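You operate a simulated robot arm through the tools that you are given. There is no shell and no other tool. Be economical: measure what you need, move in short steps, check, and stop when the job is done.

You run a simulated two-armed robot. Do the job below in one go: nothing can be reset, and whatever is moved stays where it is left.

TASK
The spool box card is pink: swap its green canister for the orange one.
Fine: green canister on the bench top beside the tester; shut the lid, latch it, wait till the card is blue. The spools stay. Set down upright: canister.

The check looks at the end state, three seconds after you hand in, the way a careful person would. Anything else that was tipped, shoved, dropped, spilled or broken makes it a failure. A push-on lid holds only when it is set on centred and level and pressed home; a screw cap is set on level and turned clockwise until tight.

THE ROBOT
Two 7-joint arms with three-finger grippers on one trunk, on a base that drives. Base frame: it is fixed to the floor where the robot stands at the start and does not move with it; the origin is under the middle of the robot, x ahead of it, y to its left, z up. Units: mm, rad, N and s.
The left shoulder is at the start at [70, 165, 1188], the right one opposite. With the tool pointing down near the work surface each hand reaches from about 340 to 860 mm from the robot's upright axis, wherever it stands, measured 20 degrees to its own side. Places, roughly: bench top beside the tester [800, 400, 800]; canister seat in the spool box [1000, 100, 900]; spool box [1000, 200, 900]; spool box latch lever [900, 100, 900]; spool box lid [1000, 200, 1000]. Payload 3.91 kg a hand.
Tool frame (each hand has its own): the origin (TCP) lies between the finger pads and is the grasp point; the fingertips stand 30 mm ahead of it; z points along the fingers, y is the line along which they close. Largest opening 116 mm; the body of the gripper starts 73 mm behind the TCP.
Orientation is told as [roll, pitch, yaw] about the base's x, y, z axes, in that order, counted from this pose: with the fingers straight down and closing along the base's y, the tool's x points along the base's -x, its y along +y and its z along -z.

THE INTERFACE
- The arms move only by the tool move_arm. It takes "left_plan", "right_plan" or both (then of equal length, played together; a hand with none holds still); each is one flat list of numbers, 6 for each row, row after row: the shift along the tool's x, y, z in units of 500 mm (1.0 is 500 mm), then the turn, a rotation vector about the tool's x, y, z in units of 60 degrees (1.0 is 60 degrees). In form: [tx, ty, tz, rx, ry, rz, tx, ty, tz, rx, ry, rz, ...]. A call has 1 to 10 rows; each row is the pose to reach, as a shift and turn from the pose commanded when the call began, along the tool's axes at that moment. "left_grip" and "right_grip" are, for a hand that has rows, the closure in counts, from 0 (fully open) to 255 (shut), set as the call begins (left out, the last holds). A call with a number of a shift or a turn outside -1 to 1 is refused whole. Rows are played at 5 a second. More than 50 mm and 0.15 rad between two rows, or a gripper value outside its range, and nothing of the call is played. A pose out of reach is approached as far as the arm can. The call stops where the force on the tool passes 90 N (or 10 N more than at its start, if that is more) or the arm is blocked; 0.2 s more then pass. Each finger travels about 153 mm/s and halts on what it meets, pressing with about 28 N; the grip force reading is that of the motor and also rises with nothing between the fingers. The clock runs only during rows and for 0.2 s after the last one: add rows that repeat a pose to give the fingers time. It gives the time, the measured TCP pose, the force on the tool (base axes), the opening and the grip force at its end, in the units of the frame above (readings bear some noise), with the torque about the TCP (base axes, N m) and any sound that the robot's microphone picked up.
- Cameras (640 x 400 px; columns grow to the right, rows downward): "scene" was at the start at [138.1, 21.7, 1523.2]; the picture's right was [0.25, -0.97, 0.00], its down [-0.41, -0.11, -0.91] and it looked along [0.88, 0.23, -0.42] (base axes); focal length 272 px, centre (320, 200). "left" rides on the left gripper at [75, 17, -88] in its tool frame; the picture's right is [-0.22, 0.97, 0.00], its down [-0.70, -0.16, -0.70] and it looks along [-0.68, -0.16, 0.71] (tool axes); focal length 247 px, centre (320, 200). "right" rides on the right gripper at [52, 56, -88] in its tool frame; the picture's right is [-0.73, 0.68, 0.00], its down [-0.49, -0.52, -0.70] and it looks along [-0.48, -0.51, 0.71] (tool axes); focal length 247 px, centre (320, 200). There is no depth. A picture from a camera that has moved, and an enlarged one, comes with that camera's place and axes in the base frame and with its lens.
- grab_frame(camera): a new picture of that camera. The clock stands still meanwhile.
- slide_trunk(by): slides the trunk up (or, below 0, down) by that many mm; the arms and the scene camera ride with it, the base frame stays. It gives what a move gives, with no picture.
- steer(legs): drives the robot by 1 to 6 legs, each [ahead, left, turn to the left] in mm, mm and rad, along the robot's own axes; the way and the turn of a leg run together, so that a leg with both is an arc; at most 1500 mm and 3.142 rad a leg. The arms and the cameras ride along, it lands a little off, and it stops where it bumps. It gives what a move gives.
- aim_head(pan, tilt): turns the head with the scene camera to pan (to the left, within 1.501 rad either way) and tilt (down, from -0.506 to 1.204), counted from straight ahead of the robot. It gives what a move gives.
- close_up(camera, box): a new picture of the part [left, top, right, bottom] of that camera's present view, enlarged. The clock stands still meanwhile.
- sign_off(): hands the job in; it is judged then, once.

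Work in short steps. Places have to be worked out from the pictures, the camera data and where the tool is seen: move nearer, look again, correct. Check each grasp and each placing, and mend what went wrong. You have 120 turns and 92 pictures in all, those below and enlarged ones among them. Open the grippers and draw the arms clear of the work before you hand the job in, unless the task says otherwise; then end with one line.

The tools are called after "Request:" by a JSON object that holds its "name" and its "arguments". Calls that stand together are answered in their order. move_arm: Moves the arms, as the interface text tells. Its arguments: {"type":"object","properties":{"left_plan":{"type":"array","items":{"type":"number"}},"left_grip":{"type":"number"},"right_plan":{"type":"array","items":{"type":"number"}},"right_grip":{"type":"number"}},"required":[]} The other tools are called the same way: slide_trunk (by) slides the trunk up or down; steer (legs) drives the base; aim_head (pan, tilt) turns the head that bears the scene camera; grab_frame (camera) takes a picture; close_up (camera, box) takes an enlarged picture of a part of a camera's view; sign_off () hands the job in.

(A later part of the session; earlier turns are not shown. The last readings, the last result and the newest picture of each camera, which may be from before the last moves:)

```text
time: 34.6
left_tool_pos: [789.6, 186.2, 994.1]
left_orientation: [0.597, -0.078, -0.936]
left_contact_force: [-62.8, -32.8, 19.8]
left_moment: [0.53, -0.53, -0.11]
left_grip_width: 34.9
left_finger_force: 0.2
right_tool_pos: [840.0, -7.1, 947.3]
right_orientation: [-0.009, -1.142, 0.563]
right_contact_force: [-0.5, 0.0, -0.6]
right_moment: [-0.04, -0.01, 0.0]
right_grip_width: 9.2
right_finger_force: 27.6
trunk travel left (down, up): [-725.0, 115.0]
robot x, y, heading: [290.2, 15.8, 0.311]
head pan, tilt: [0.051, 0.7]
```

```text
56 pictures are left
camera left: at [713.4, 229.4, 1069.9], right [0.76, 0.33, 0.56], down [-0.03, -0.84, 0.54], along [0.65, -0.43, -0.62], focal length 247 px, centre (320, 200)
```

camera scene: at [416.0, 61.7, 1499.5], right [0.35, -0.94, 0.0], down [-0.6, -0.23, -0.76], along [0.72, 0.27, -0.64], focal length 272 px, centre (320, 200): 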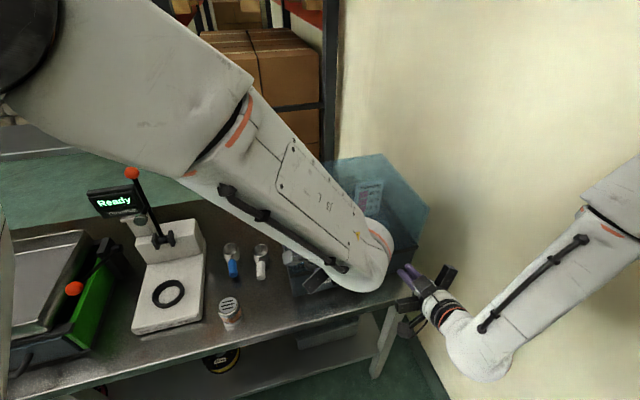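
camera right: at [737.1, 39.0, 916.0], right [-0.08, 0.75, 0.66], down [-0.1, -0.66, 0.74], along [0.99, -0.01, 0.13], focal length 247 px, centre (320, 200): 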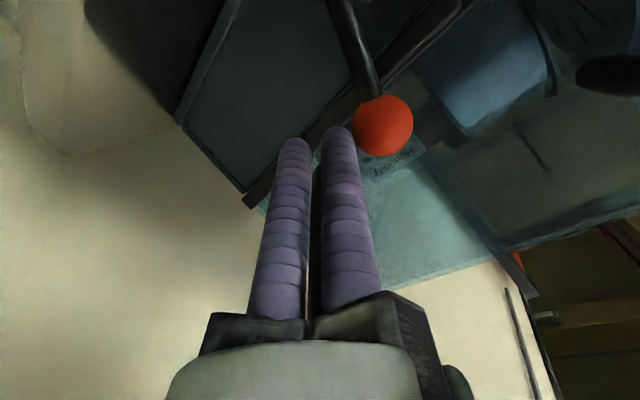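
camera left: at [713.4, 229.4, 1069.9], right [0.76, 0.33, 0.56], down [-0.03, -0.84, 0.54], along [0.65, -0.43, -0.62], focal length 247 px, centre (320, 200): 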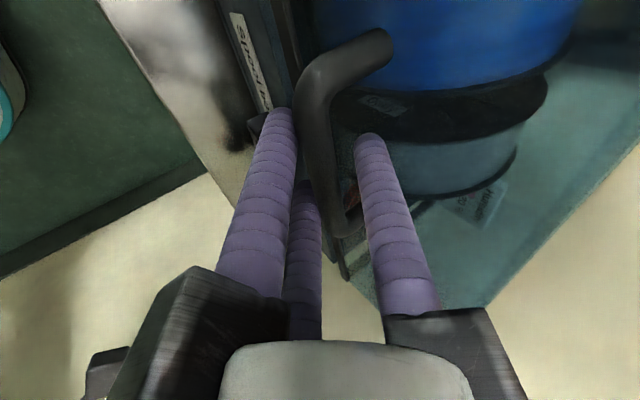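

The upper finger met the hood face before the bar was fully between the fingers. I pull back a little, narrow the fingers to ~30 mm, and re-enter slightly further from the hood.

Request:
{"name": "move_arm", "arguments": {"left_plan": [0, -0.006, -0.06, 0, 0, 0, 0, -0.01, -0.06, 0, 0, 0, 0, -0.01, -0.06, 0, 0, 0, 0, -0.01, -0.035, 0, 0, 0, 0, -0.01, -0.01, 0, 0, 0], "left_grip": 188}}

Request:
{"name": "grab_frame", "arguments": {"camera": "left"}}

```text
time: 36.0
left_tool_pos: [797.4, 181.1, 998.2]
left_orientation: [0.602, -0.086, -0.94]
left_contact_force: [-4.3, -5.1, -0.4]
left_moment: [0.0, 0.03, -0.13]
left_grip_width: 30.8
left_finger_force: 0.2
right_tool_pos: [847.6, -5.4, 940.4]
right_orientation: [-0.002, -1.133, 0.559]
right_contact_force: [-0.1, -0.6, -0.3]
right_moment: [0.01, -0.01, -0.02]
right_grip_width: 9.1
right_finger_force: 27.8
trunk travel left (down, up): [-725.0, 115.0]
robot x, y, heading: [289.9, 14.4, 0.312]
head pan, tilt: [0.051, 0.7]
stopped in row 5 (left hand): the arm was blocked; the commanded pose is now the measured one
```

```text
55 pictures are left
camera left: at [720.8, 225.3, 1073.6], right [0.75, 0.33, 0.57], down [-0.04, -0.84, 0.54], along [0.66, -0.43, -0.62], focal length 247 px, centre (320, 200)
```

left: 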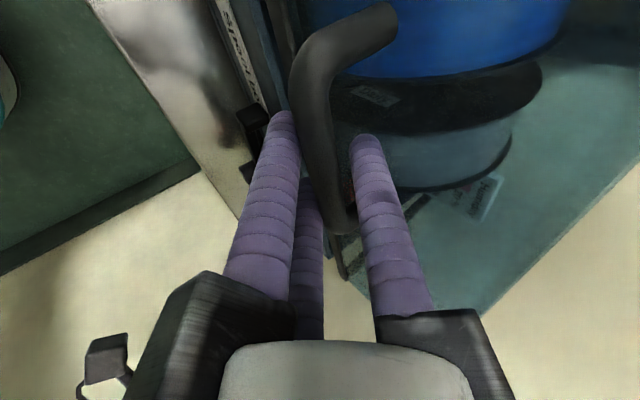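

The arm itself is blocked at z≈995 rather than the fingers; I check what is in the way.

Request:
{"name": "grab_frame", "arguments": {"camera": "scene"}}

Request:
{"name": "grab_frame", "arguments": {"camera": "right"}}

```text
54 pictures are left
camera scene: at [414.8, 60.1, 1499.6], right [0.35, -0.94, 0.0], down [-0.6, -0.23, -0.77], along [0.72, 0.27, -0.64], focal length 272 px, centre (320, 200)
```

scene: 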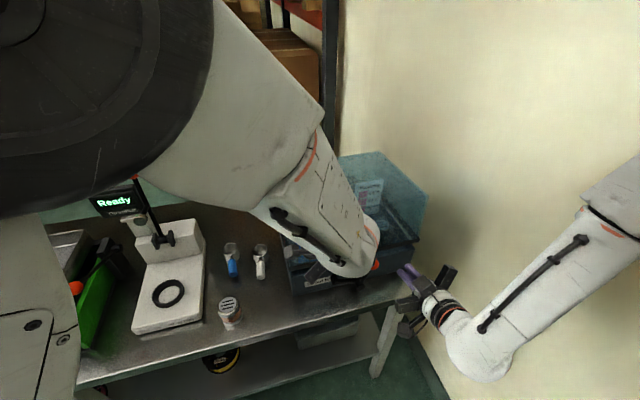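

```text
53 pictures are left
camera right: at [729.2, -12.1, 930.1], right [-0.1, 0.74, 0.66], down [-0.09, -0.67, 0.74], along [0.99, 0.01, 0.13], focal length 247 px, centre (320, 200)
```

right: 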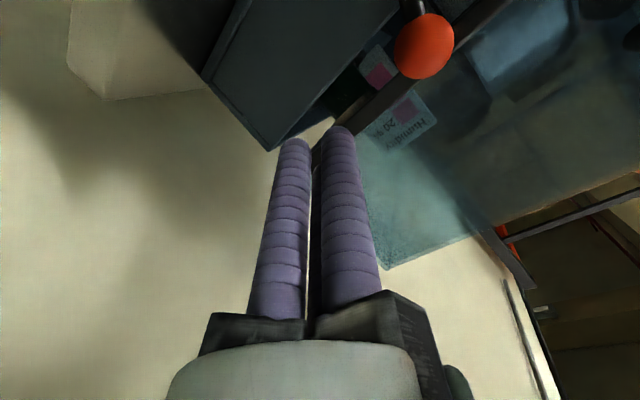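

The left elbow is folded up beside the head. Raising the trunk will let the arm hang lower: I retract the left hand a bit, then slide the trunk up 110 mm.

Request:
{"name": "move_arm", "arguments": {"left_plan": [0, 0, -0.05, 0, 0, 0, 0, 0, -0.1, 0, 0, 0]}}

Request:
{"name": "slide_trunk", "arguments": {"by": 110}}

```text
time: 36.6
left_tool_pos: [769.0, 167.0, 1029.7]
left_orientation: [0.575, -0.081, -0.935]
left_contact_force: [-0.4, 0.0, 0.3]
left_moment: [0.0, -0.02, 0.02]
left_grip_width: 30.7
left_finger_force: 0.0
right_tool_pos: [848.1, -4.7, 941.7]
right_orientation: [-0.004, -1.133, 0.561]
right_contact_force: [0.6, 0.1, -0.1]
right_moment: [0.05, 0.0, -0.03]
right_grip_width: 9.3
right_finger_force: 28.0
trunk travel left (down, up): [-725.0, 115.0]
robot x, y, heading: [290.1, 14.6, 0.311]
head pan, tilt: [0.051, 0.7]
```

```text
time: 38.0
left_tool_pos: [770.4, 166.0, 1139.2]
left_orientation: [0.576, -0.082, -0.934]
left_contact_force: [-0.4, 0.1, -0.1]
left_moment: [-0.03, -0.01, 0.02]
left_grip_width: 30.5
left_finger_force: 0.0
right_tool_pos: [848.6, -5.5, 1052.1]
right_orientation: [-0.003, -1.132, 0.56]
right_contact_force: [0.3, 0.7, 1.1]
right_moment: [0.01, 0.0, 0.04]
right_grip_width: 8.9
right_finger_force: 27.8
trunk travel left (down, up): [-835.0, 5.0]
robot x, y, heading: [289.4, 19.1, 0.305]
head pan, tilt: [0.051, 0.7]
```

Trunk up. I bring the left hand back down to the pre-grasp (725, −301, 1017), squaring the orientation.

Request:
{"name": "move_arm", "arguments": {"left_plan": [0.0085, -0.033, 0.051, -0.008, 0.013, 0.0155, 0.017, -0.066, 0.102, -0.016, 0.026, 0.031, 0.0255, -0.099, 0.152, -0.024, 0.04, 0.0465, 0.034, -0.132, 0.203, -0.0315, 0.0527, 0.062], "left_grip": 175}}

Request:
{"name": "grab_frame", "arguments": {"camera": "left"}}

```text
time: 39.2
left_tool_pos: [790.4, 178.7, 1061.0]
left_orientation: [0.629, -0.102, -0.908]
left_contact_force: [-0.5, 0.8, 0.3]
left_moment: [0.04, -0.01, 0.04]
left_grip_width: 36.4
left_finger_force: 0.1
right_tool_pos: [846.0, -4.3, 1052.3]
right_orientation: [-0.003, -1.133, 0.558]
right_contact_force: [-0.8, 0.1, -0.7]
right_moment: [0.02, -0.02, 0.03]
right_grip_width: 9.2
right_finger_force: 28.1
trunk travel left (down, up): [-835.0, 5.0]
robot x, y, heading: [285.0, 18.6, 0.309]
head pan, tilt: [0.051, 0.7]
stopped in row 4 (left hand): the arm was blocked; the commanded pose is now the measured one
```

```text
52 pictures are left
camera left: at [709.0, 221.9, 1135.1], right [0.72, 0.36, 0.59], down [-0.03, -0.84, 0.54], along [0.69, -0.41, -0.6], focal length 247 px, centre (320, 200)
```

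left: 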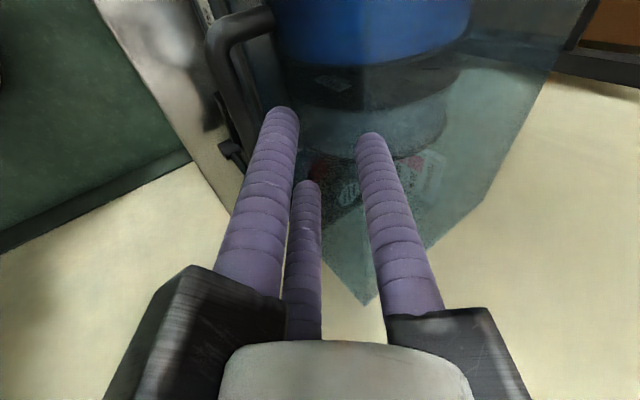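

Still blocked with this wrist yaw (elbow folds up). The forward-pointing, unrolled posture worked well for the right hand, so I'll lift the handle bar from below with the right hand instead. First I clear the left hand up and return it to a natural pose.

Request:
{"name": "move_arm", "arguments": {"left_plan": [0, 0.014, -0.04, 0.115, 0, 0, 0, 0.028, -0.08, 0.23, 0, 0, 0, 0.042, -0.12, 0.345, 0, 0, 0, 0.056, -0.16, 0.46, 0, 0, 0, 0.07, -0.2, 0.573, 0, 0]}}

Request:
{"name": "move_arm", "arguments": {"left_plan": [0.04, 0, -0.015, 0, 0, -0.1, 0.08, 0, -0.03, 0, 0, -0.2, 0.12, 0, -0.045, 0, 0, -0.3, 0.16, 0, -0.06, 0, 0, -0.4, 0.2, 0, -0.075, 0, 0, -0.5, 0.24, 0, -0.09, 0, 0, -0.6, 0.28, 0, -0.1, 0, 0, -0.7, 0.32, 0, -0.1, 0, 0, -0.8, 0.36, 0, -0.1, 0, 0, -0.9, 0.4, 0, -0.1, 0, 0, -1.0], "left_grip": 0}}

Request:
{"name": "grab_frame", "arguments": {"camera": "scene"}}

```text
time: 40.4
left_tool_pos: [758.7, 170.4, 1159.8]
left_orientation: [0.028, -0.097, -0.912]
left_contact_force: [-0.8, -0.9, -0.2]
left_moment: [0.0, 0.03, -0.03]
left_grip_width: 36.2
left_finger_force: 0.0
right_tool_pos: [847.1, -3.7, 1050.9]
right_orientation: [-0.005, -1.133, 0.562]
right_contact_force: [-0.2, -0.2, 0.2]
right_moment: [0.0, -0.04, -0.03]
right_grip_width: 9.4
right_finger_force: 28.1
trunk travel left (down, up): [-835.0, 5.0]
robot x, y, heading: [289.9, 11.7, 0.314]
head pan, tilt: [0.051, 0.7]
```

```text
time: 42.6
left_tool_pos: [634.0, 330.6, 1189.2]
left_orientation: [-0.07, -0.075, 0.143]
left_contact_force: [0.5, 0.3, 0.6]
left_moment: [-0.05, -0.01, 0.02]
left_grip_width: 115.8
left_finger_force: 0.1
right_tool_pos: [846.8, -2.7, 1052.4]
right_orientation: [-0.008, -1.132, 0.562]
right_contact_force: [-0.8, 0.4, -0.2]
right_moment: [-0.02, 0.0, 0.01]
right_grip_width: 9.0
right_finger_force: 27.5
trunk travel left (down, up): [-835.0, 5.0]
robot x, y, heading: [289.1, 16.7, 0.315]
head pan, tilt: [0.051, 0.7]
```

```text
51 pictures are left
camera scene: at [414.0, 63.4, 1609.6], right [0.35, -0.94, 0.0], down [-0.6, -0.23, -0.76], along [0.72, 0.27, -0.64], focal length 272 px, centre (320, 200)
```

scene: 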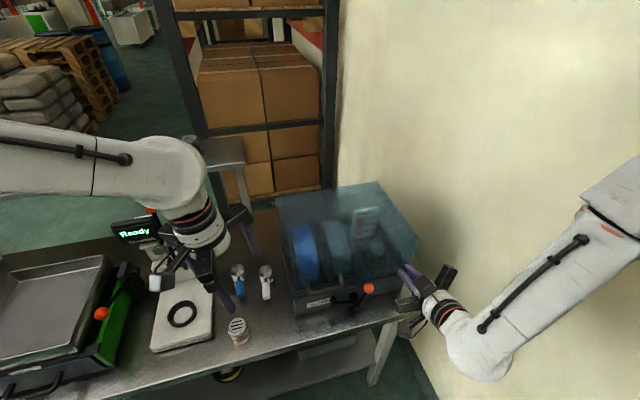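

Left hand is natural again. With this unrolled posture I tilt the left hand forward 60°, fingers closed, moving toward the handle front, so the right hand stays free.

Request:
{"name": "move_arm", "arguments": {"left_plan": [-0.011, -0.034, 0.036, -0.0388, -0.116, -0.0455, -0.022, -0.068, 0.071, -0.0775, -0.232, -0.091, -0.033, -0.102, 0.107, -0.1163, -0.348, -0.1365, -0.0445, -0.1365, 0.1425, -0.155, -0.464, -0.182, -0.056, -0.171, 0.178, -0.194, -0.58, -0.2275, -0.067, -0.205, 0.214, -0.2325, -0.696, -0.273, -0.078, -0.239, 0.249, -0.271, -0.812, -0.3185, -0.089, -0.273, 0.285, -0.31, -0.928, -0.364], "left_grip": 255}}

Request:
{"name": "grab_frame", "arguments": {"camera": "left"}}

Request:
{"name": "grab_frame", "arguments": {"camera": "scene"}}

```text
time: 44.4
left_tool_pos: [697.4, 218.3, 1095.0]
left_orientation: [0.019, -0.829, 0.464]
left_contact_force: [0.1, -0.5, 1.2]
left_moment: [0.0, 0.0, 0.0]
left_grip_width: 9.1
left_finger_force: 27.8
left hand out of reach, approached as far as the arm can: row 3, 4, 5, 7, 8
right_tool_pos: [847.2, -6.1, 1051.8]
right_orientation: [-0.003, -1.133, 0.557]
right_contact_force: [1.1, -1.2, 0.7]
right_moment: [0.02, 0.0, 0.05]
right_grip_width: 9.4
right_finger_force: 27.8
trunk travel left (down, up): [-835.0, 5.0]
robot x, y, heading: [290.5, 17.0, 0.303]
head pan, tilt: [0.051, 0.7]
```

```text
50 pictures are left
camera left: at [586.4, 179.6, 1098.8], right [-0.31, 0.93, 0.18], down [0.04, -0.17, 0.98], along [0.95, 0.31, 0.02], focal length 247 px, centre (320, 200)
```

left: 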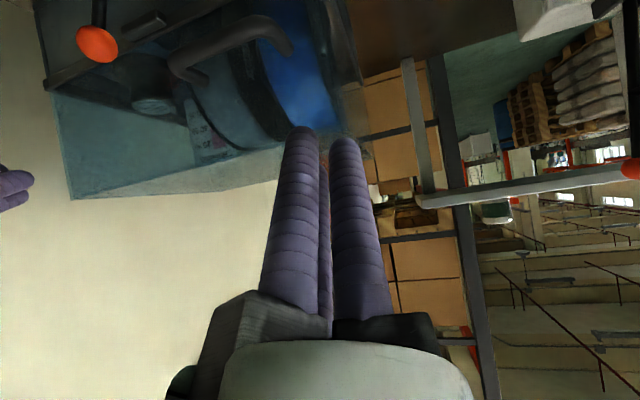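

```text
49 pictures are left
camera scene: at [414.3, 58.6, 1609.7], right [0.35, -0.94, 0.0], down [-0.6, -0.23, -0.77], along [0.72, 0.27, -0.64], focal length 272 px, centre (320, 200)
```

scene: 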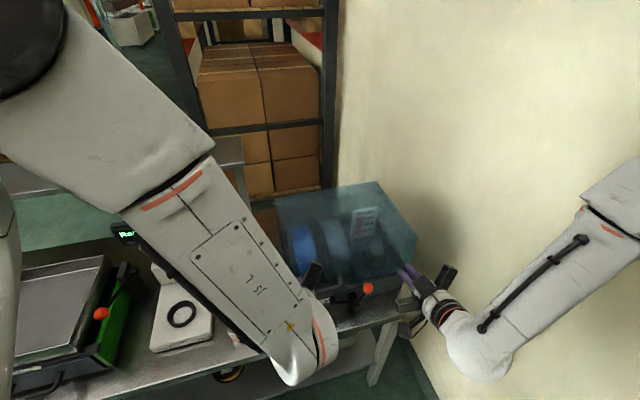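

The robot is simply too close for forward-pointing poses. I back off 110 mm and look at where the hand is.

Request:
{"name": "steer", "arguments": {"legs": [[-110, -20, 0]]}}

```text
time: 45.6
left_tool_pos: [599.4, 167.5, 1093.5]
left_orientation: [0.018, -0.828, 0.466]
left_contact_force: [0.0, -0.2, 0.6]
left_moment: [0.0, -0.01, -0.02]
left_grip_width: 9.2
left_finger_force: 27.4
right_tool_pos: [750.9, -56.4, 1051.6]
right_orientation: [-0.004, -1.132, 0.561]
right_contact_force: [-0.5, -0.1, -0.3]
right_moment: [-0.03, 0.01, -0.03]
right_grip_width: 9.0
right_finger_force: 27.9
trunk travel left (down, up): [-835.0, 5.0]
robot x, y, heading: [189.8, -39.3, 0.312]
head pan, tilt: [0.051, 0.7]
```

Now bring the left hand to the pre-hook pose in front of and slightly above-below line of the bar, tilt 60°.

Request:
{"name": "move_arm", "arguments": {"left_plan": [0.001, -0.031, 0.07, -0.0194, -0.0422, -0.0171, 0.002, -0.062, 0.141, -0.0388, -0.0844, -0.0343, 0.003, -0.093, 0.212, -0.0582, -0.1266, -0.0514, 0.0045, -0.124, 0.282, -0.0776, -0.1688, -0.0686, 0.0054, -0.155, 0.353, -0.097, -0.211, -0.0857]}}

Request:
{"name": "grab_frame", "arguments": {"camera": "left"}}

Request:
{"name": "grab_frame", "arguments": {"camera": "scene"}}

```text
time: 46.8
left_tool_pos: [748.4, 160.1, 971.2]
left_orientation: [0.003, -1.051, 0.614]
left_contact_force: [0.6, -0.2, 0.5]
left_moment: [0.03, 0.01, -0.01]
left_grip_width: 9.4
left_finger_force: 28.2
right_tool_pos: [749.9, -55.1, 1050.7]
right_orientation: [-0.003, -1.133, 0.56]
right_contact_force: [-0.4, 0.0, -0.3]
right_moment: [-0.02, 0.03, 0.01]
right_grip_width: 9.2
right_finger_force: 27.9
trunk travel left (down, up): [-835.0, 5.0]
robot x, y, heading: [188.8, -38.1, 0.311]
head pan, tilt: [0.051, 0.7]
```

```text
48 pictures are left
camera left: at [645.6, 108.0, 949.7], right [-0.47, 0.86, 0.2], down [-0.12, -0.28, 0.95], along [0.87, 0.43, 0.24], focal length 247 px, centre (320, 200)
```

left: 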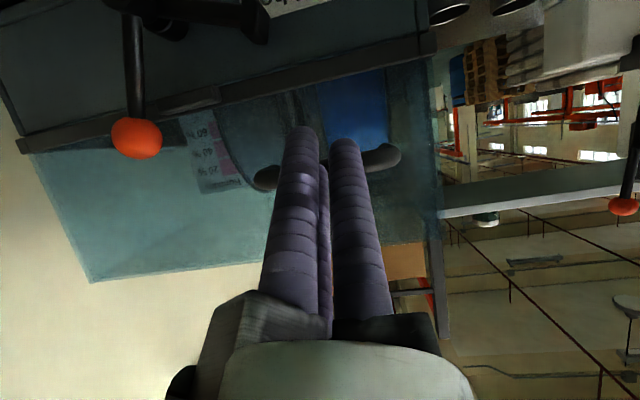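

```text
47 pictures are left
camera scene: at [317.3, 8.7, 1609.7], right [0.36, -0.93, 0.0], down [-0.6, -0.23, -0.76], along [0.71, 0.27, -0.64], focal length 272 px, centre (320, 200)
```

scene: 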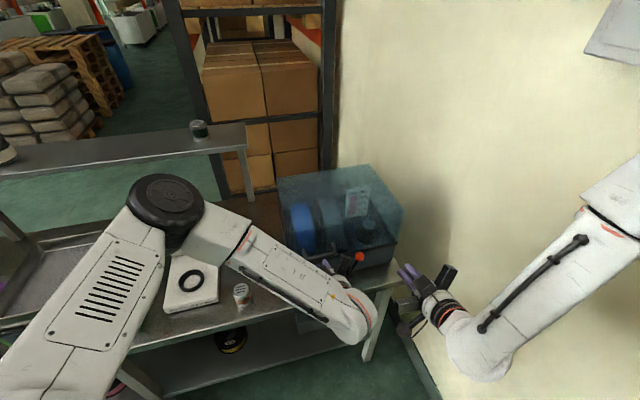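

Pose is good. I zoom in to verify the bar's height relative to the fingertips.

Request:
{"name": "close_up", "arguments": {"camera": "left", "box": [230, 100, 430, 225]}}

Request:
{"name": "close_up", "arguments": {"camera": "scene", "box": [260, 150, 420, 360]}}

```text
3.20 times, centred on (330, 162) of left
camera zoom: at [645.6, 108.0, 949.7], right [-0.47, 0.86, 0.2], down [-0.12, -0.28, 0.95], along [0.87, 0.43, 0.24], focal length 790 px, centre (288, 320)
```

zoom: 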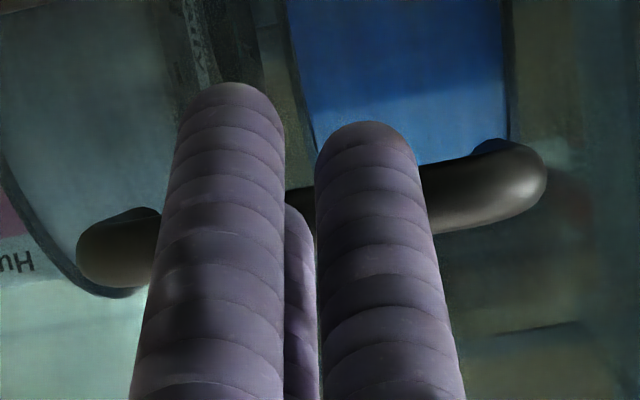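

```text
1.90 times, centred on (340, 255) of scene
camera zoom: at [317.3, 8.7, 1609.7], right [0.36, -0.93, 0.0], down [-0.6, -0.23, -0.76], along [0.71, 0.27, -0.64], focal length 518 px, centre (282, 95)
```

zoom: 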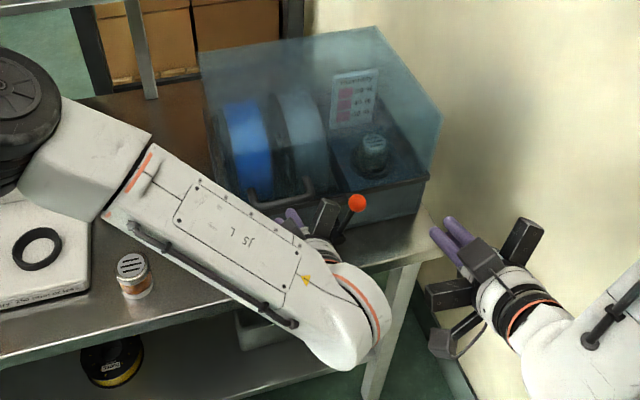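

Combining hand-camera views, the bar is really at (751, −301, 970) (scene estimates are ~18 mm off in n and z). I slide the fingertips under the bar, then lift along the arc to ~15°.

Request:
{"name": "move_arm", "arguments": {"left_plan": [0, 0, 0.035, 0, 0, 0, 0, 0, 0.07, 0, 0, 0, 0, 0, 0.104, 0, 0, 0]}}

Request:
{"name": "move_arm", "arguments": {"left_plan": [-0.021, 0, -0.005, 0, 0, 0, -0.042, 0, -0.01, 0, 0, 0, -0.062, 0, -0.015, 0, 0, 0, -0.083, 0, -0.02, 0, 0, 0, -0.104, 0, -0.022, 0, 0, 0, -0.124, 0, -0.025, 0, 0, 0, -0.165, 0, -0.028, 0, 0, 0]}}

Request:
{"name": "grab_frame", "arguments": {"camera": "scene"}}

Request:
{"name": "grab_frame", "arguments": {"camera": "left"}}

```text
time: 47.6
left_tool_pos: [785.4, 185.6, 945.0]
left_orientation: [0.002, -1.051, 0.614]
left_contact_force: [0.4, -1.9, -4.2]
left_moment: [0.02, 0.11, 0.01]
left_grip_width: 9.3
left_finger_force: 28.0
right_tool_pos: [748.6, -55.5, 1051.2]
right_orientation: [-0.002, -1.133, 0.56]
right_contact_force: [0.2, -0.6, -0.5]
right_moment: [0.01, 0.0, 0.02]
right_grip_width: 9.1
right_finger_force: 27.9
trunk travel left (down, up): [-835.0, 5.0]
robot x, y, heading: [191.6, -39.4, 0.31]
head pan, tilt: [0.051, 0.7]
```

```text
time: 49.2
left_tool_pos: [807.3, 202.3, 1023.5]
left_orientation: [0.002, -1.05, 0.614]
left_contact_force: [-2.8, -1.5, -1.0]
left_moment: [-0.01, 0.05, -0.03]
left_grip_width: 9.1
left_finger_force: 27.7
right_tool_pos: [749.6, -56.5, 1050.5]
right_orientation: [-0.003, -1.133, 0.559]
right_contact_force: [-0.2, -0.4, 0.1]
right_moment: [0.0, 0.03, 0.01]
right_grip_width: 9.4
right_finger_force: 27.9
trunk travel left (down, up): [-835.0, 5.0]
robot x, y, heading: [188.8, -36.2, 0.319]
head pan, tilt: [0.051, 0.7]
```

```text
44 pictures are left
camera scene: at [315.7, 7.7, 1609.6], right [0.35, -0.94, 0.0], down [-0.6, -0.23, -0.77], along [0.72, 0.27, -0.64], focal length 272 px, centre (320, 200)
```

scene: 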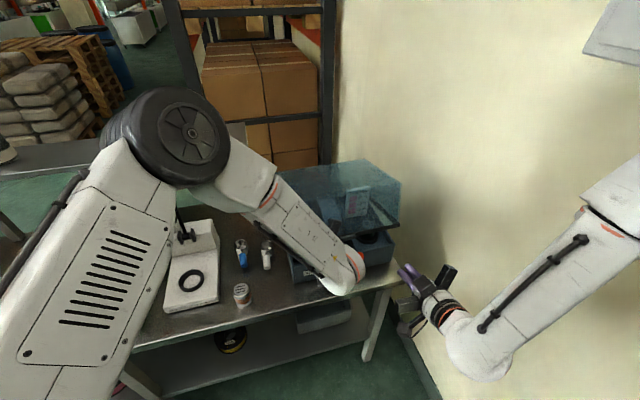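

```text
43 pictures are left
camera left: at [704.3, 151.2, 1002.6], right [-0.47, 0.86, 0.19], down [-0.12, -0.28, 0.95], along [0.87, 0.43, 0.24], focal length 247 px, centre (320, 200)
```

left: 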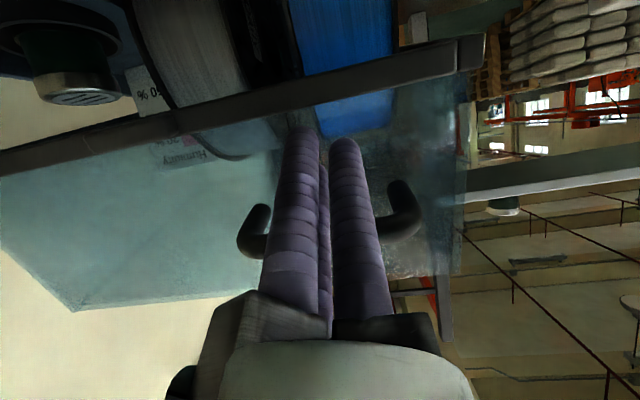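

The lid lifts freely with little force. I continue along the arc to ~45°, tilting the hand with it.

Request:
{"name": "move_arm", "arguments": {"left_plan": [-0.035, 0, 0, 0, 0.05, 0, -0.07, 0, 0, 0, 0.1, 0, -0.11, 0, 0.005, 0, 0.167, 0, -0.149, 0, 0.0106, 0, 0.233, 0, -0.186, 0, 0.019, 0, 0.296, 0, -0.222, 0, 0.028, 0, 0.358, 0, -0.257, 0, 0.042, 0, 0.42, 0, -0.291, 0, 0.057, 0, 0.483, 0]}}

Request:
{"name": "grab_frame", "arguments": {"camera": "scene"}}

Request:
{"name": "grab_frame", "arguments": {"camera": "left"}}

```text
time: 51.0
left_tool_pos: [881.5, 255.2, 1144.8]
left_orientation: [-0.006, -0.556, 0.618]
left_contact_force: [-23.9, -7.2, 31.5]
left_moment: [0.28, -0.78, 0.05]
left_grip_width: 9.2
left_finger_force: 28.1
right_tool_pos: [743.0, -57.5, 1055.6]
right_orientation: [-0.008, -1.14, 0.566]
right_contact_force: [0.2, 0.4, -0.4]
right_moment: [-0.01, 0.01, -0.01]
right_grip_width: 9.1
right_finger_force: 27.7
trunk travel left (down, up): [-835.0, 5.0]
robot x, y, heading: [193.4, -37.5, 0.312]
head pan, tilt: [0.051, 0.7]
```

```text
42 pictures are left
camera scene: at [305.5, 5.2, 1610.9], right [0.35, -0.93, 0.0], down [-0.6, -0.23, -0.77], along [0.72, 0.27, -0.64], focal length 272 px, centre (320, 200)
```

scene: 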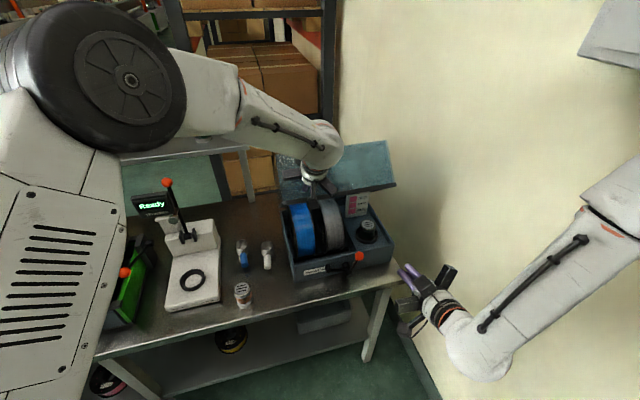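

```text
41 pictures are left
camera left: at [781.8, 205.9, 1179.3], right [-0.41, 0.91, 0.11], down [0.27, 0.0, 0.96], along [0.87, 0.42, -0.25], focal length 247 px, centre (320, 200)
```

left: 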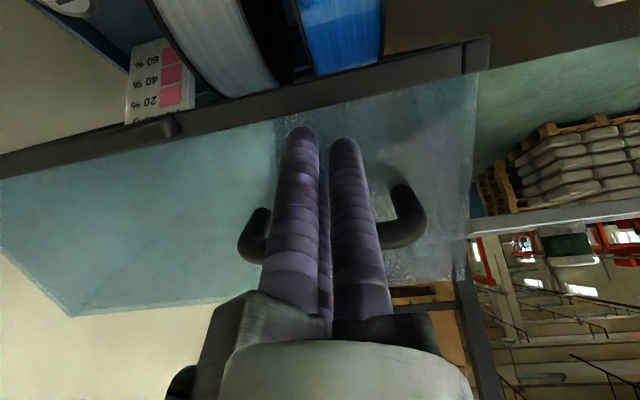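

Lid is ~45–50° open and the red-pink card and green canister are visible. I continue to ~60°, easing the fingertips off the hood face slightly.

Request:
{"name": "move_arm", "arguments": {"left_plan": [-0.036, 0, -0.02, 0, 0.058, 0, -0.073, 0, -0.025, 0, 0.117, 0, -0.114, 0, -0.02, 0, 0.183, 0, -0.155, 0, -0.013, 0, 0.25, 0]}}

Request:
{"name": "grab_frame", "arguments": {"camera": "scene"}}

```text
time: 52.0
left_tool_pos: [935.3, 294.0, 1187.4]
left_orientation: [-0.002, -0.291, 0.615]
left_contact_force: [-12.4, -1.0, 24.4]
left_moment: [0.12, -0.22, 0.14]
left_grip_width: 9.3
left_finger_force: 28.1
right_tool_pos: [744.4, -56.6, 1053.7]
right_orientation: [-0.005, -1.137, 0.564]
right_contact_force: [-0.7, -0.2, 0.2]
right_moment: [0.01, 0.03, 0.02]
right_grip_width: 9.2
right_finger_force: 27.9
trunk travel left (down, up): [-835.0, 5.0]
robot x, y, heading: [189.7, -36.9, 0.313]
head pan, tilt: [0.051, 0.7]
```

```text
40 pictures are left
camera scene: at [309.9, 6.6, 1610.5], right [0.35, -0.94, 0.0], down [-0.6, -0.23, -0.77], along [0.72, 0.27, -0.64], focal length 272 px, centre (320, 200)
```

scene: 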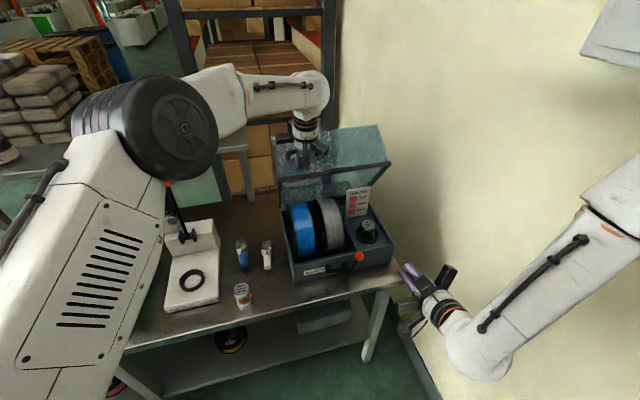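

Nearly there; I continue to ~80° and watch for reach limits.

Request:
{"name": "move_arm", "arguments": {"left_plan": [-0.037, 0, -0.014, 0, 0.058, 0, -0.075, 0, -0.017, 0, 0.117, 0, -0.117, 0, -0.012, 0, 0.183, 0, -0.16, 0, -0.006, 0, 0.25, 0, -0.195, 0, 0.005, 0, 0.26, 0, -0.228, 0, 0.0166, 0, 0.267, 0]}}

Request:
{"name": "grab_frame", "arguments": {"camera": "scene"}}

```text
time: 52.6
left_tool_pos: [947.1, 299.4, 1193.9]
left_orientation: [0.032, -0.149, 0.585]
left_contact_force: [-12.0, -1.3, 27.4]
left_moment: [0.23, -0.04, -0.34]
left_grip_width: 9.2
left_finger_force: 28.0
left hand out of reach, approached as far as the arm can: row 2
right_tool_pos: [746.4, -58.8, 1052.1]
right_orientation: [-0.002, -1.137, 0.561]
right_contact_force: [-0.7, 0.3, -0.3]
right_moment: [0.05, 0.01, 0.02]
right_grip_width: 9.0
right_finger_force: 27.4
trunk travel left (down, up): [-835.0, 5.0]
robot x, y, heading: [189.8, -35.9, 0.312]
head pan, tilt: [0.051, 0.7]
stopped in row 2 (left hand): the force on the tool passed its limit at 159 N (the readings are from after the stop); the commanded pose is now the measured one
```

```text
39 pictures are left
camera scene: at [312.6, 5.6, 1609.7], right [0.35, -0.94, 0.0], down [-0.6, -0.23, -0.77], along [0.72, 0.27, -0.64], focal length 272 px, centre (320, 200)
```

scene: 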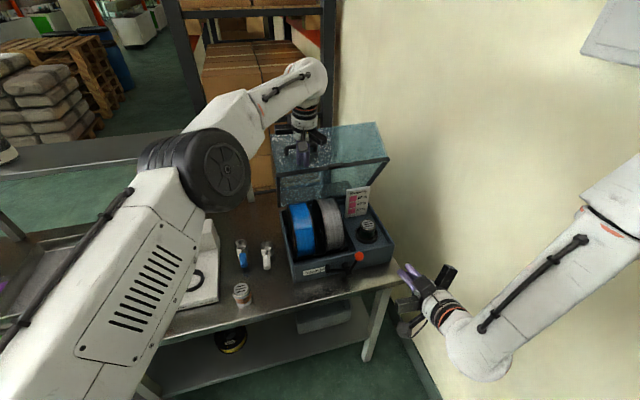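

The arm reached its extension. The lid rests on the fingers at ~65°; I drive forward ~85 mm so that the hand carries the lid further back.

Request:
{"name": "steer", "arguments": {"legs": [[81, 26, 0]]}}

Request:
{"name": "grab_frame", "arguments": {"camera": "scene"}}

Request:
{"name": "grab_frame", "arguments": {"camera": "left"}}

```text
time: 53.7
left_tool_pos: [1014.4, 348.2, 1212.7]
left_orientation: [0.015, -0.182, 0.589]
left_contact_force: [-2.6, 1.3, 40.3]
left_moment: [0.22, -0.41, -0.5]
left_grip_width: 9.4
left_finger_force: 28.4
right_tool_pos: [809.2, -12.2, 1051.7]
right_orientation: [-0.003, -1.134, 0.562]
right_contact_force: [0.9, -0.2, -0.1]
right_moment: [0.0, 0.02, 0.01]
right_grip_width: 9.3
right_finger_force: 28.5
trunk travel left (down, up): [-835.0, 5.0]
robot x, y, heading: [249.7, 8.2, 0.312]
head pan, tilt: [0.051, 0.7]
stopped in leg 1: the force on the tool passed its limit at 93 N (the readings are from after the stop); the commanded pose is now the measured one
```

```text
38 pictures are left
camera scene: at [375.5, 52.8, 1609.5], right [0.35, -0.94, 0.0], down [-0.6, -0.23, -0.77], along [0.72, 0.27, -0.64], focal length 272 px, centre (320, 200)
```

scene: 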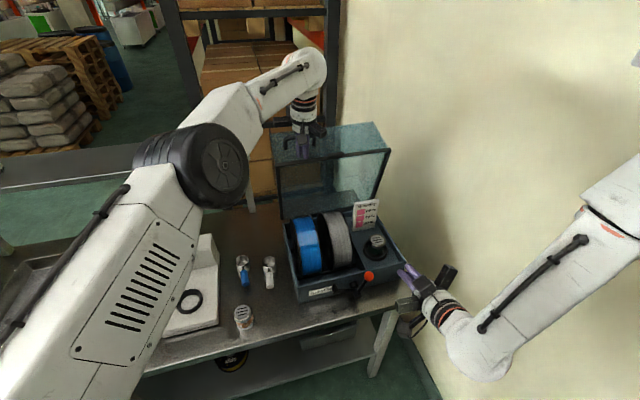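

```text
37 pictures are left
camera left: at [931.4, 311.2, 1287.0], right [-0.36, 0.93, 0.05], down [0.56, 0.17, 0.81], along [0.75, 0.32, -0.58], focal length 247 px, centre (320, 200)
```

left: 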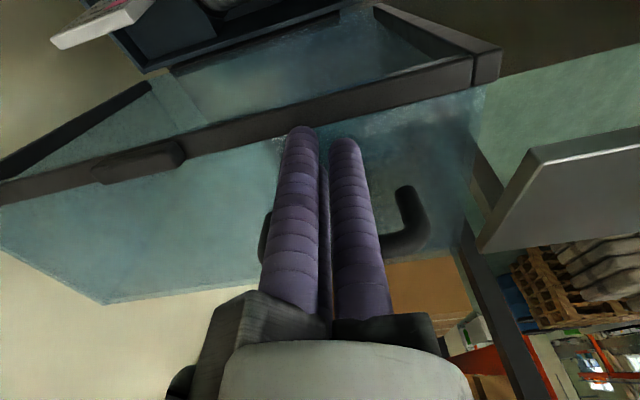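

Lid ~78°. I raise the fingertips off the hood face and push the bar further back.

Request:
{"name": "move_arm", "arguments": {"left_plan": [-0.005, 0, -0.03, 0, 0, 0, -0.045, 0, -0.024, 0, 0, 0, -0.085, 0, -0.017, 0, 0, 0, -0.124, 0, -0.008, 0, 0, 0]}}

Request:
{"name": "grab_frame", "arguments": {"camera": "scene"}}

```text
time: 54.7
left_tool_pos: [1018.4, 358.5, 1215.8]
left_orientation: [0.019, -0.166, 0.588]
left_contact_force: [0.3, -0.1, -0.6]
left_moment: [0.01, -0.01, 0.02]
left_grip_width: 8.9
left_finger_force: 27.9
left hand out of reach, approached as far as the arm can: row 2, 3, 4
right_tool_pos: [809.6, -12.2, 1050.6]
right_orientation: [-0.003, -1.134, 0.559]
right_contact_force: [0.1, -0.7, 0.0]
right_moment: [-0.01, 0.03, -0.01]
right_grip_width: 9.1
right_finger_force: 28.0
trunk travel left (down, up): [-835.0, 5.0]
robot x, y, heading: [253.6, 7.3, 0.308]
head pan, tilt: [0.051, 0.7]
```

```text
36 pictures are left
camera scene: at [377.2, 52.3, 1609.5], right [0.35, -0.94, 0.0], down [-0.6, -0.23, -0.76], along [0.72, 0.27, -0.64], focal length 272 px, centre (320, 200)
```

scene: 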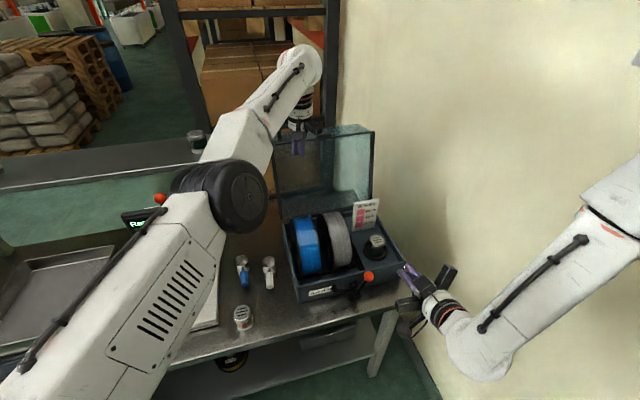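

Force on the hand is now zero and the lid seems to have gone on to rest open by itself. I withdraw the left hand up and back, and look.

Request:
{"name": "move_arm", "arguments": {"left_plan": [0.03, 0, -0.03, 0, 0, 0, 0.08, 0, -0.06, 0, 0, 0, 0.16, 0.02, -0.06, 0, 0, 0, 0.24, 0.04, -0.06, 0, 0, 0, 0.32, 0.08, -0.06, 0, 0, 0]}}

Request:
{"name": "grab_frame", "arguments": {"camera": "scene"}}

```text
time: 55.9
left_tool_pos: [1011.6, 318.1, 1253.5]
left_orientation: [0.023, -0.165, 0.587]
left_contact_force: [-0.1, 0.2, 0.7]
left_moment: [-0.03, 0.01, 0.01]
left_grip_width: 9.3
left_finger_force: 27.5
left hand out of reach, approached as far as the arm can: row 1, 2, 3, 4, 5
right_tool_pos: [809.5, -12.8, 1051.8]
right_orientation: [-0.003, -1.132, 0.56]
right_contact_force: [-1.1, 0.6, -0.2]
right_moment: [-0.01, -0.04, -0.02]
right_grip_width: 9.1
right_finger_force: 28.1
trunk travel left (down, up): [-835.0, 5.0]
robot x, y, heading: [251.6, 8.7, 0.31]
head pan, tilt: [0.051, 0.7]
```

```text
35 pictures are left
camera scene: at [377.2, 52.6, 1609.6], right [0.35, -0.94, 0.0], down [-0.6, -0.23, -0.76], along [0.72, 0.27, -0.64], focal length 272 px, centre (320, 200)
```

scene: 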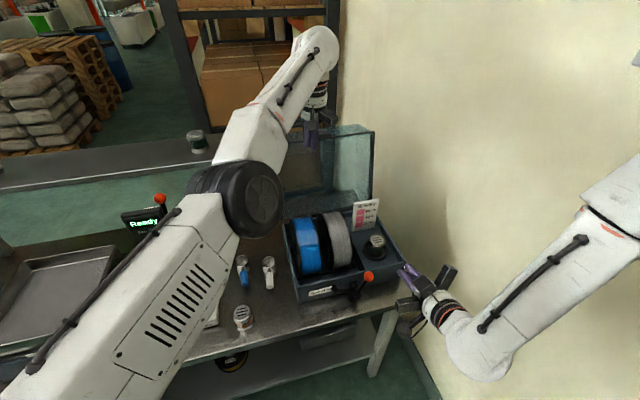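

The lid stays open on its own. The left arm is near a joint limit; I try to free it by moving up and left.

Request:
{"name": "move_arm", "arguments": {"left_plan": [0, 0.06, -0.04, 0, 0, 0, 0, 0.12, -0.08, 0, 0, 0, 0.03, 0.18, -0.12, 0, 0, 0, 0.06, 0.24, -0.16, 0, 0, 0]}}

Request:
{"name": "grab_frame", "arguments": {"camera": "scene"}}

```text
time: 56.9
left_tool_pos: [970.2, 403.9, 1353.3]
left_orientation: [0.022, -0.164, 0.587]
left_contact_force: [0.4, 0.5, 0.8]
left_moment: [-0.02, -0.06, 0.02]
left_grip_width: 9.1
left_finger_force: 27.8
left hand out of reach, approached as far as the arm can: row 1, 2, 3, 4
right_tool_pos: [808.8, -11.8, 1052.1]
right_orientation: [-0.006, -1.135, 0.562]
right_contact_force: [-0.1, 0.8, -0.1]
right_moment: [0.0, -0.01, -0.03]
right_grip_width: 9.2
right_finger_force: 28.0
trunk travel left (down, up): [-835.0, 5.0]
robot x, y, heading: [247.3, 7.1, 0.312]
head pan, tilt: [0.051, 0.7]
```

```text
34 pictures are left
camera scene: at [375.7, 53.4, 1609.7], right [0.35, -0.94, 0.0], down [-0.6, -0.23, -0.77], along [0.72, 0.27, -0.64], focal length 272 px, centre (320, 200)
```

scene: 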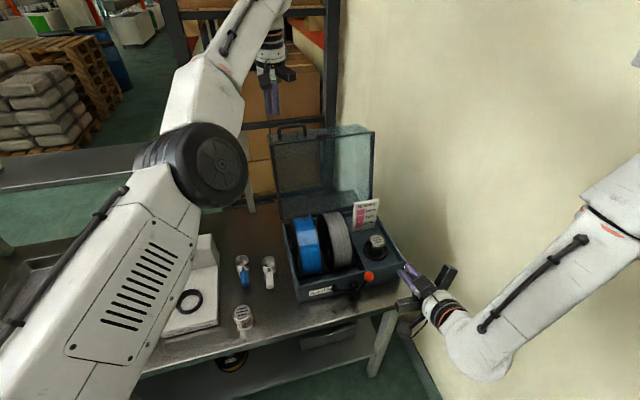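

Lid is safely open past vertical. I keep withdrawing the left arm, toward the robot's left.

Request:
{"name": "move_arm", "arguments": {"left_plan": [0.06, 0.06, 0, 0, 0.04, 0.07, 0.13, 0.12, 0, 0, 0.08, 0.14, 0.2, 0.17, 0, 0, 0.12, 0.2, 0.27, 0.22, 0, 0, 0.157, 0.26, 0.34, 0.26, 0, 0, 0.157, 0.26, 0.41, 0.28, 0, 0, 0.157, 0.26]}}

Request:
{"name": "grab_frame", "arguments": {"camera": "scene"}}

```text
time: 58.3
left_tool_pos: [912.0, 458.3, 1372.0]
left_orientation: [0.043, 0.01, 0.316]
left_contact_force: [-1.1, 0.1, 0.1]
left_moment: [0.04, 0.0, 0.02]
left_grip_width: 9.2
left_finger_force: 28.0
left hand out of reach, approached as far as the arm can: row 1, 2, 3, 4, 5, 6
right_tool_pos: [809.6, -15.6, 1051.1]
right_orientation: [-0.001, -1.134, 0.557]
right_contact_force: [0.5, -0.2, -0.2]
right_moment: [0.0, 0.0, 0.03]
right_grip_width: 9.3
right_finger_force: 27.4
trunk travel left (down, up): [-835.0, 5.0]
robot x, y, heading: [251.5, 8.8, 0.312]
head pan, tilt: [0.051, 0.7]
```

```text
33 pictures are left
camera scene: at [377.3, 50.3, 1609.7], right [0.35, -0.94, 0.0], down [-0.6, -0.23, -0.77], along [0.72, 0.27, -0.64], focal length 272 px, centre (320, 200)
```

scene: 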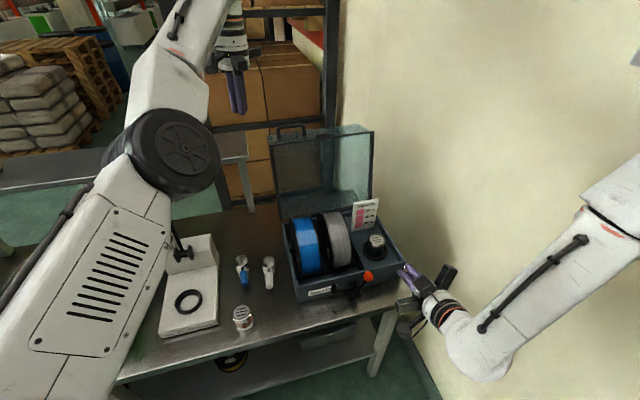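

Left arm is out of the way. Now the right hand: rotate it to point down while moving up over the seat area, opening the fingers.

Request:
{"name": "move_arm", "arguments": {"right_plan": [-0.05, -0.007, 0.0, 0, 0.125, 0, -0.1, -0.014, 0.0, 0, 0.25, 0, -0.14, -0.021, 0.01, 0, 0.375, 0, -0.18, -0.028, 0.02, 0, 0.5, 0, -0.21, -0.035, 0.04, 0, 0.625, 0, -0.24, -0.042, 0.06, 0, 0.75, 0, -0.27, -0.049, 0.085, 0, 0.875, 0, -0.292, -0.056, 0.107, 0, 1.0, 0], "right_grip": 0}}

Request:
{"name": "grab_frame", "arguments": {"camera": "right"}}

Request:
{"name": "grab_frame", "arguments": {"camera": "scene"}}

```text
time: 60.1
left_tool_pos: [913.5, 461.3, 1370.5]
left_orientation: [0.041, 0.01, 0.319]
left_contact_force: [0.6, -0.3, -0.6]
left_moment: [-0.02, 0.0, 0.0]
left_grip_width: 9.2
left_finger_force: 28.0
right_tool_pos: [919.6, 24.2, 1160.3]
right_orientation: [-0.002, -0.086, 0.557]
right_contact_force: [-0.6, 0.1, -0.8]
right_moment: [-0.02, -0.04, 0.04]
right_grip_width: 115.7
right_finger_force: 0.1
trunk travel left (down, up): [-835.0, 5.0]
robot x, y, heading: [252.7, 8.0, 0.31]
head pan, tilt: [0.051, 0.7]
```

```text
32 pictures are left
camera right: at [838.3, 39.0, 1242.4], right [0.26, 0.96, 0.06], down [0.64, -0.22, 0.74], along [0.72, -0.15, -0.67], focal length 247 px, centre (320, 200)
```

right: 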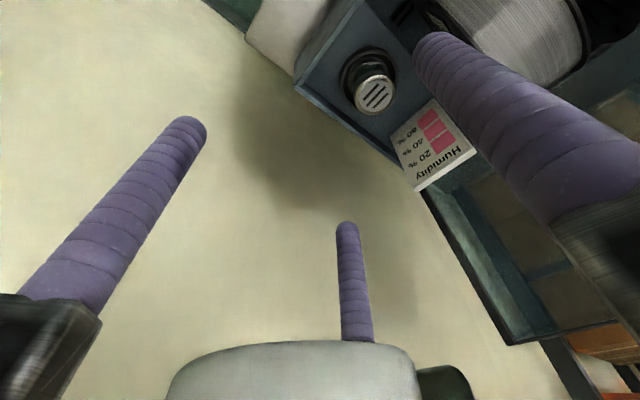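

```text
31 pictures are left
camera scene: at [379.5, 53.7, 1609.3], right [0.35, -0.94, 0.0], down [-0.6, -0.23, -0.76], along [0.71, 0.27, -0.65], focal length 272 px, centre (320, 200)
```

scene: 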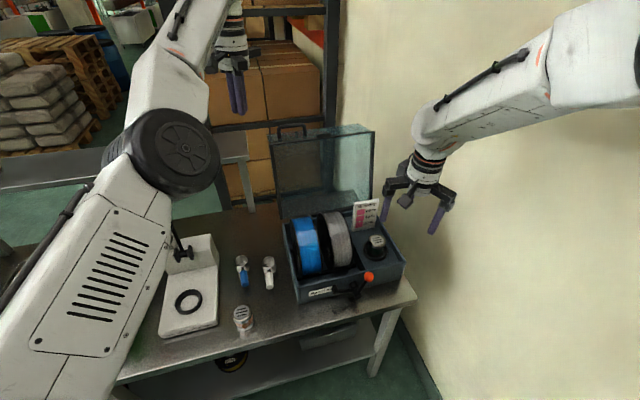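

Canister top estimated (855, −502, ~954). Move above it at z 1050, square up, then refine from the hand camera.

Request:
{"name": "move_arm", "arguments": {"right_plan": [-0.037, 0.008, 0.058, 0, 0.02, -0.0135, -0.075, 0.015, 0.117, 0, 0.041, -0.027, -0.112, 0.022, 0.176, 0, 0.061, -0.04, -0.149, 0.03, 0.234, 0, 0.082, -0.054], "right_grip": 60}}

Request:
{"name": "grab_frame", "arguments": {"camera": "right"}}

```text
time: 61.1
left_tool_pos: [915.9, 460.9, 1371.7]
left_orientation: [0.043, 0.012, 0.32]
left_contact_force: [0.3, -0.6, -0.8]
left_moment: [0.0, 0.01, -0.02]
left_grip_width: 9.5
left_finger_force: 27.8
right_tool_pos: [984.3, 82.3, 1048.4]
right_orientation: [-0.002, 0.002, 0.615]
right_contact_force: [0.4, 0.6, -0.5]
right_moment: [-0.04, 0.06, 0.01]
right_grip_width: 89.1
right_finger_force: 0.0
trunk travel left (down, up): [-835.0, 5.0]
robot x, y, heading: [249.5, 8.0, 0.311]
head pan, tilt: [0.051, 0.7]
```

```text
30 pictures are left
camera right: at [906.5, 98.4, 1135.7], right [0.21, 0.98, 0.0], down [0.7, -0.14, 0.7], along [0.69, -0.15, -0.71], focal length 247 px, centre (320, 200)
```

right: 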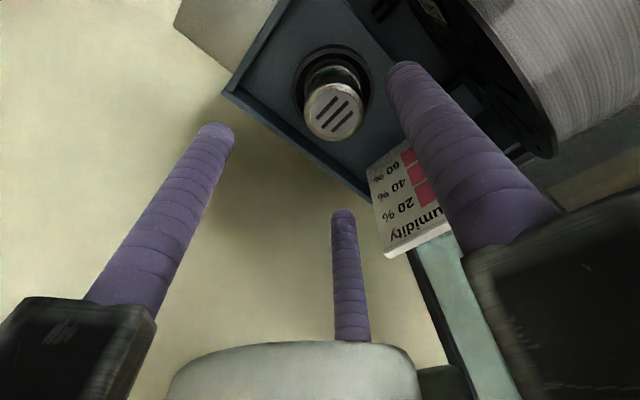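

I zoom in on the canister and seat to judge its shape and height.

Request:
{"name": "close_up", "arguments": {"camera": "right", "box": [270, 30, 400, 150]}}

Request:
{"name": "close_up", "arguments": {"camera": "scene", "box": [210, 190, 430, 340]}}

```text
3.33 times, centred on (335, 90) of right
camera zoom: at [906.5, 98.4, 1135.7], right [0.21, 0.98, 0.0], down [0.7, -0.14, 0.7], along [0.69, -0.15, -0.71], focal length 823 px, centre (270, 567)
```

zoom: 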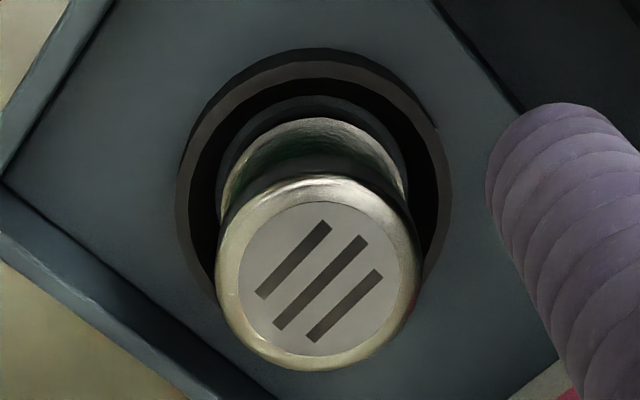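

```text
2.67 times, centred on (320, 265) of scene
camera zoom: at [379.7, 53.7, 1609.4], right [0.35, -0.94, 0.0], down [-0.6, -0.23, -0.76], along [0.71, 0.27, -0.65], focal length 725 px, centre (320, 27)
```

zoom: 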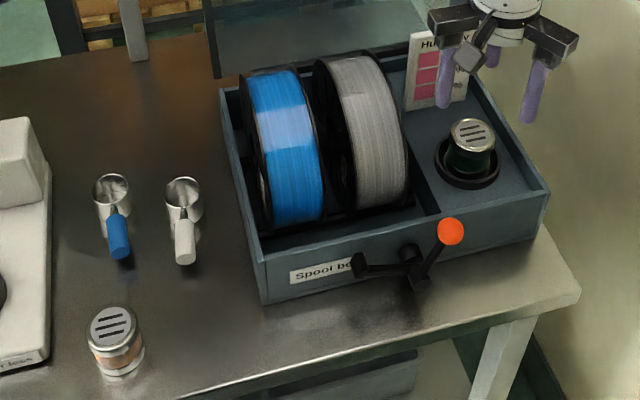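

Canister axis is ≈(870, −503), top ≈932–938. I move over it, descend to z≈918 and close.

Request:
{"name": "move_arm", "arguments": {"right_plan": [-0.036, -0.006, 0.0, 0, 0, 0, -0.036, -0.006, 0.08, 0, 0, 0, -0.036, -0.006, 0.15, 0, 0, 0, -0.036, -0.006, 0.2, 0, 0, 0, -0.036, -0.006, 0.24, 0, 0, 0, -0.036, -0.006, 0.262, 0, 0, 0]}}

Request:
{"name": "grab_frame", "arguments": {"camera": "right"}}

```text
time: 62.5
left_tool_pos: [912.7, 459.2, 1371.2]
left_orientation: [0.042, 0.01, 0.32]
left_contact_force: [0.3, 0.1, 0.9]
left_moment: [0.01, 0.03, -0.01]
left_grip_width: 9.2
left_finger_force: 28.4
right_tool_pos: [998.0, 88.2, 918.7]
right_orientation: [-0.003, 0.001, 0.613]
right_contact_force: [-0.5, 0.7, -0.1]
right_moment: [0.04, 0.03, -0.02]
right_grip_width: 88.7
right_finger_force: 0.1
trunk travel left (down, up): [-835.0, 5.0]
robot x, y, heading: [253.2, 11.9, 0.307]
head pan, tilt: [0.051, 0.7]
```

```text
27 pictures are left
camera right: at [922.3, 103.6, 1006.3], right [0.21, 0.98, 0.0], down [0.7, -0.15, 0.7], along [0.69, -0.15, -0.71], focal length 247 px, centre (320, 200)
```

right: 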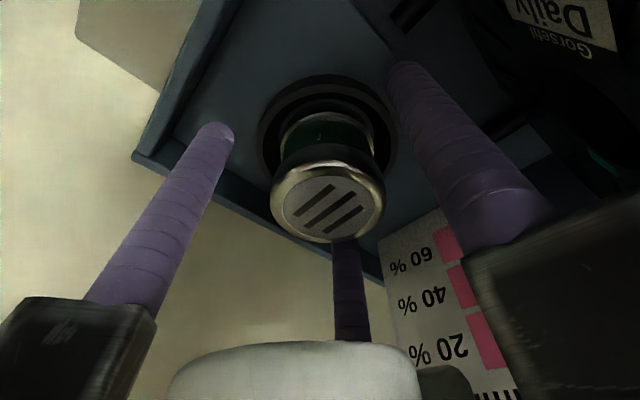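

The canister is centred between the fingers (top ~10 mm above the TCP). Nudge 5 mm forward and close.

Request:
{"name": "move_arm", "arguments": {"right_plan": [-0.01, 0, 0, 0, 0, 0, -0.01, 0, 0, 0, 0, 0, -0.01, 0, 0, 0, 0, 0, -0.01, 0, 0, 0, 0, 0], "right_grip": 255}}

Request:
{"name": "move_arm", "arguments": {"right_plan": [0, 0, -0.02, 0, 0, 0, 0, 0, -0.06, 0, 0, 0, 0, 0, -0.12, 0, 0, 0]}}

Request:
{"name": "grab_frame", "arguments": {"camera": "right"}}

```text
time: 63.5
left_tool_pos: [911.0, 459.9, 1373.5]
left_orientation: [0.042, 0.009, 0.319]
left_contact_force: [-0.2, -0.2, -1.4]
left_moment: [0.01, 0.02, 0.0]
left_grip_width: 9.3
left_finger_force: 27.8
right_tool_pos: [1003.1, 89.6, 920.8]
right_orientation: [-0.005, -0.001, 0.613]
right_contact_force: [1.4, -3.9, 8.9]
right_moment: [-0.16, 0.12, 0.11]
right_grip_width: 55.0
right_finger_force: 27.6
trunk travel left (down, up): [-835.0, 5.0]
robot x, y, heading: [248.5, 5.9, 0.31]
head pan, tilt: [0.051, 0.7]
```

```text
time: 64.3
left_tool_pos: [912.1, 459.9, 1372.5]
left_orientation: [0.041, 0.01, 0.319]
left_contact_force: [0.1, 0.2, -0.1]
left_moment: [0.04, -0.03, -0.04]
left_grip_width: 9.1
left_finger_force: 27.5
right_tool_pos: [1001.2, 90.5, 978.6]
right_orientation: [-0.002, 0.003, 0.614]
right_contact_force: [0.8, 0.2, -1.3]
right_moment: [0.0, -0.02, 0.01]
right_grip_width: 55.4
right_finger_force: 28.0
trunk travel left (down, up): [-835.0, 5.0]
robot x, y, heading: [251.5, 7.1, 0.31]
head pan, tilt: [0.051, 0.7]
```

```text
26 pictures are left
camera right: at [924.1, 105.3, 1065.8], right [0.21, 0.98, 0.0], down [0.7, -0.14, 0.7], along [0.69, -0.15, -0.71], focal length 247 px, centre (320, 200)
```

right: 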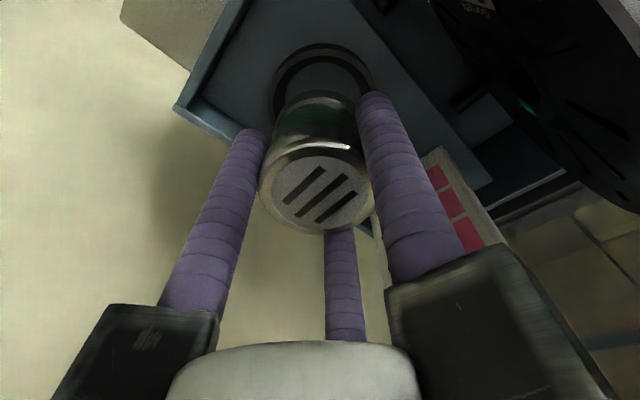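

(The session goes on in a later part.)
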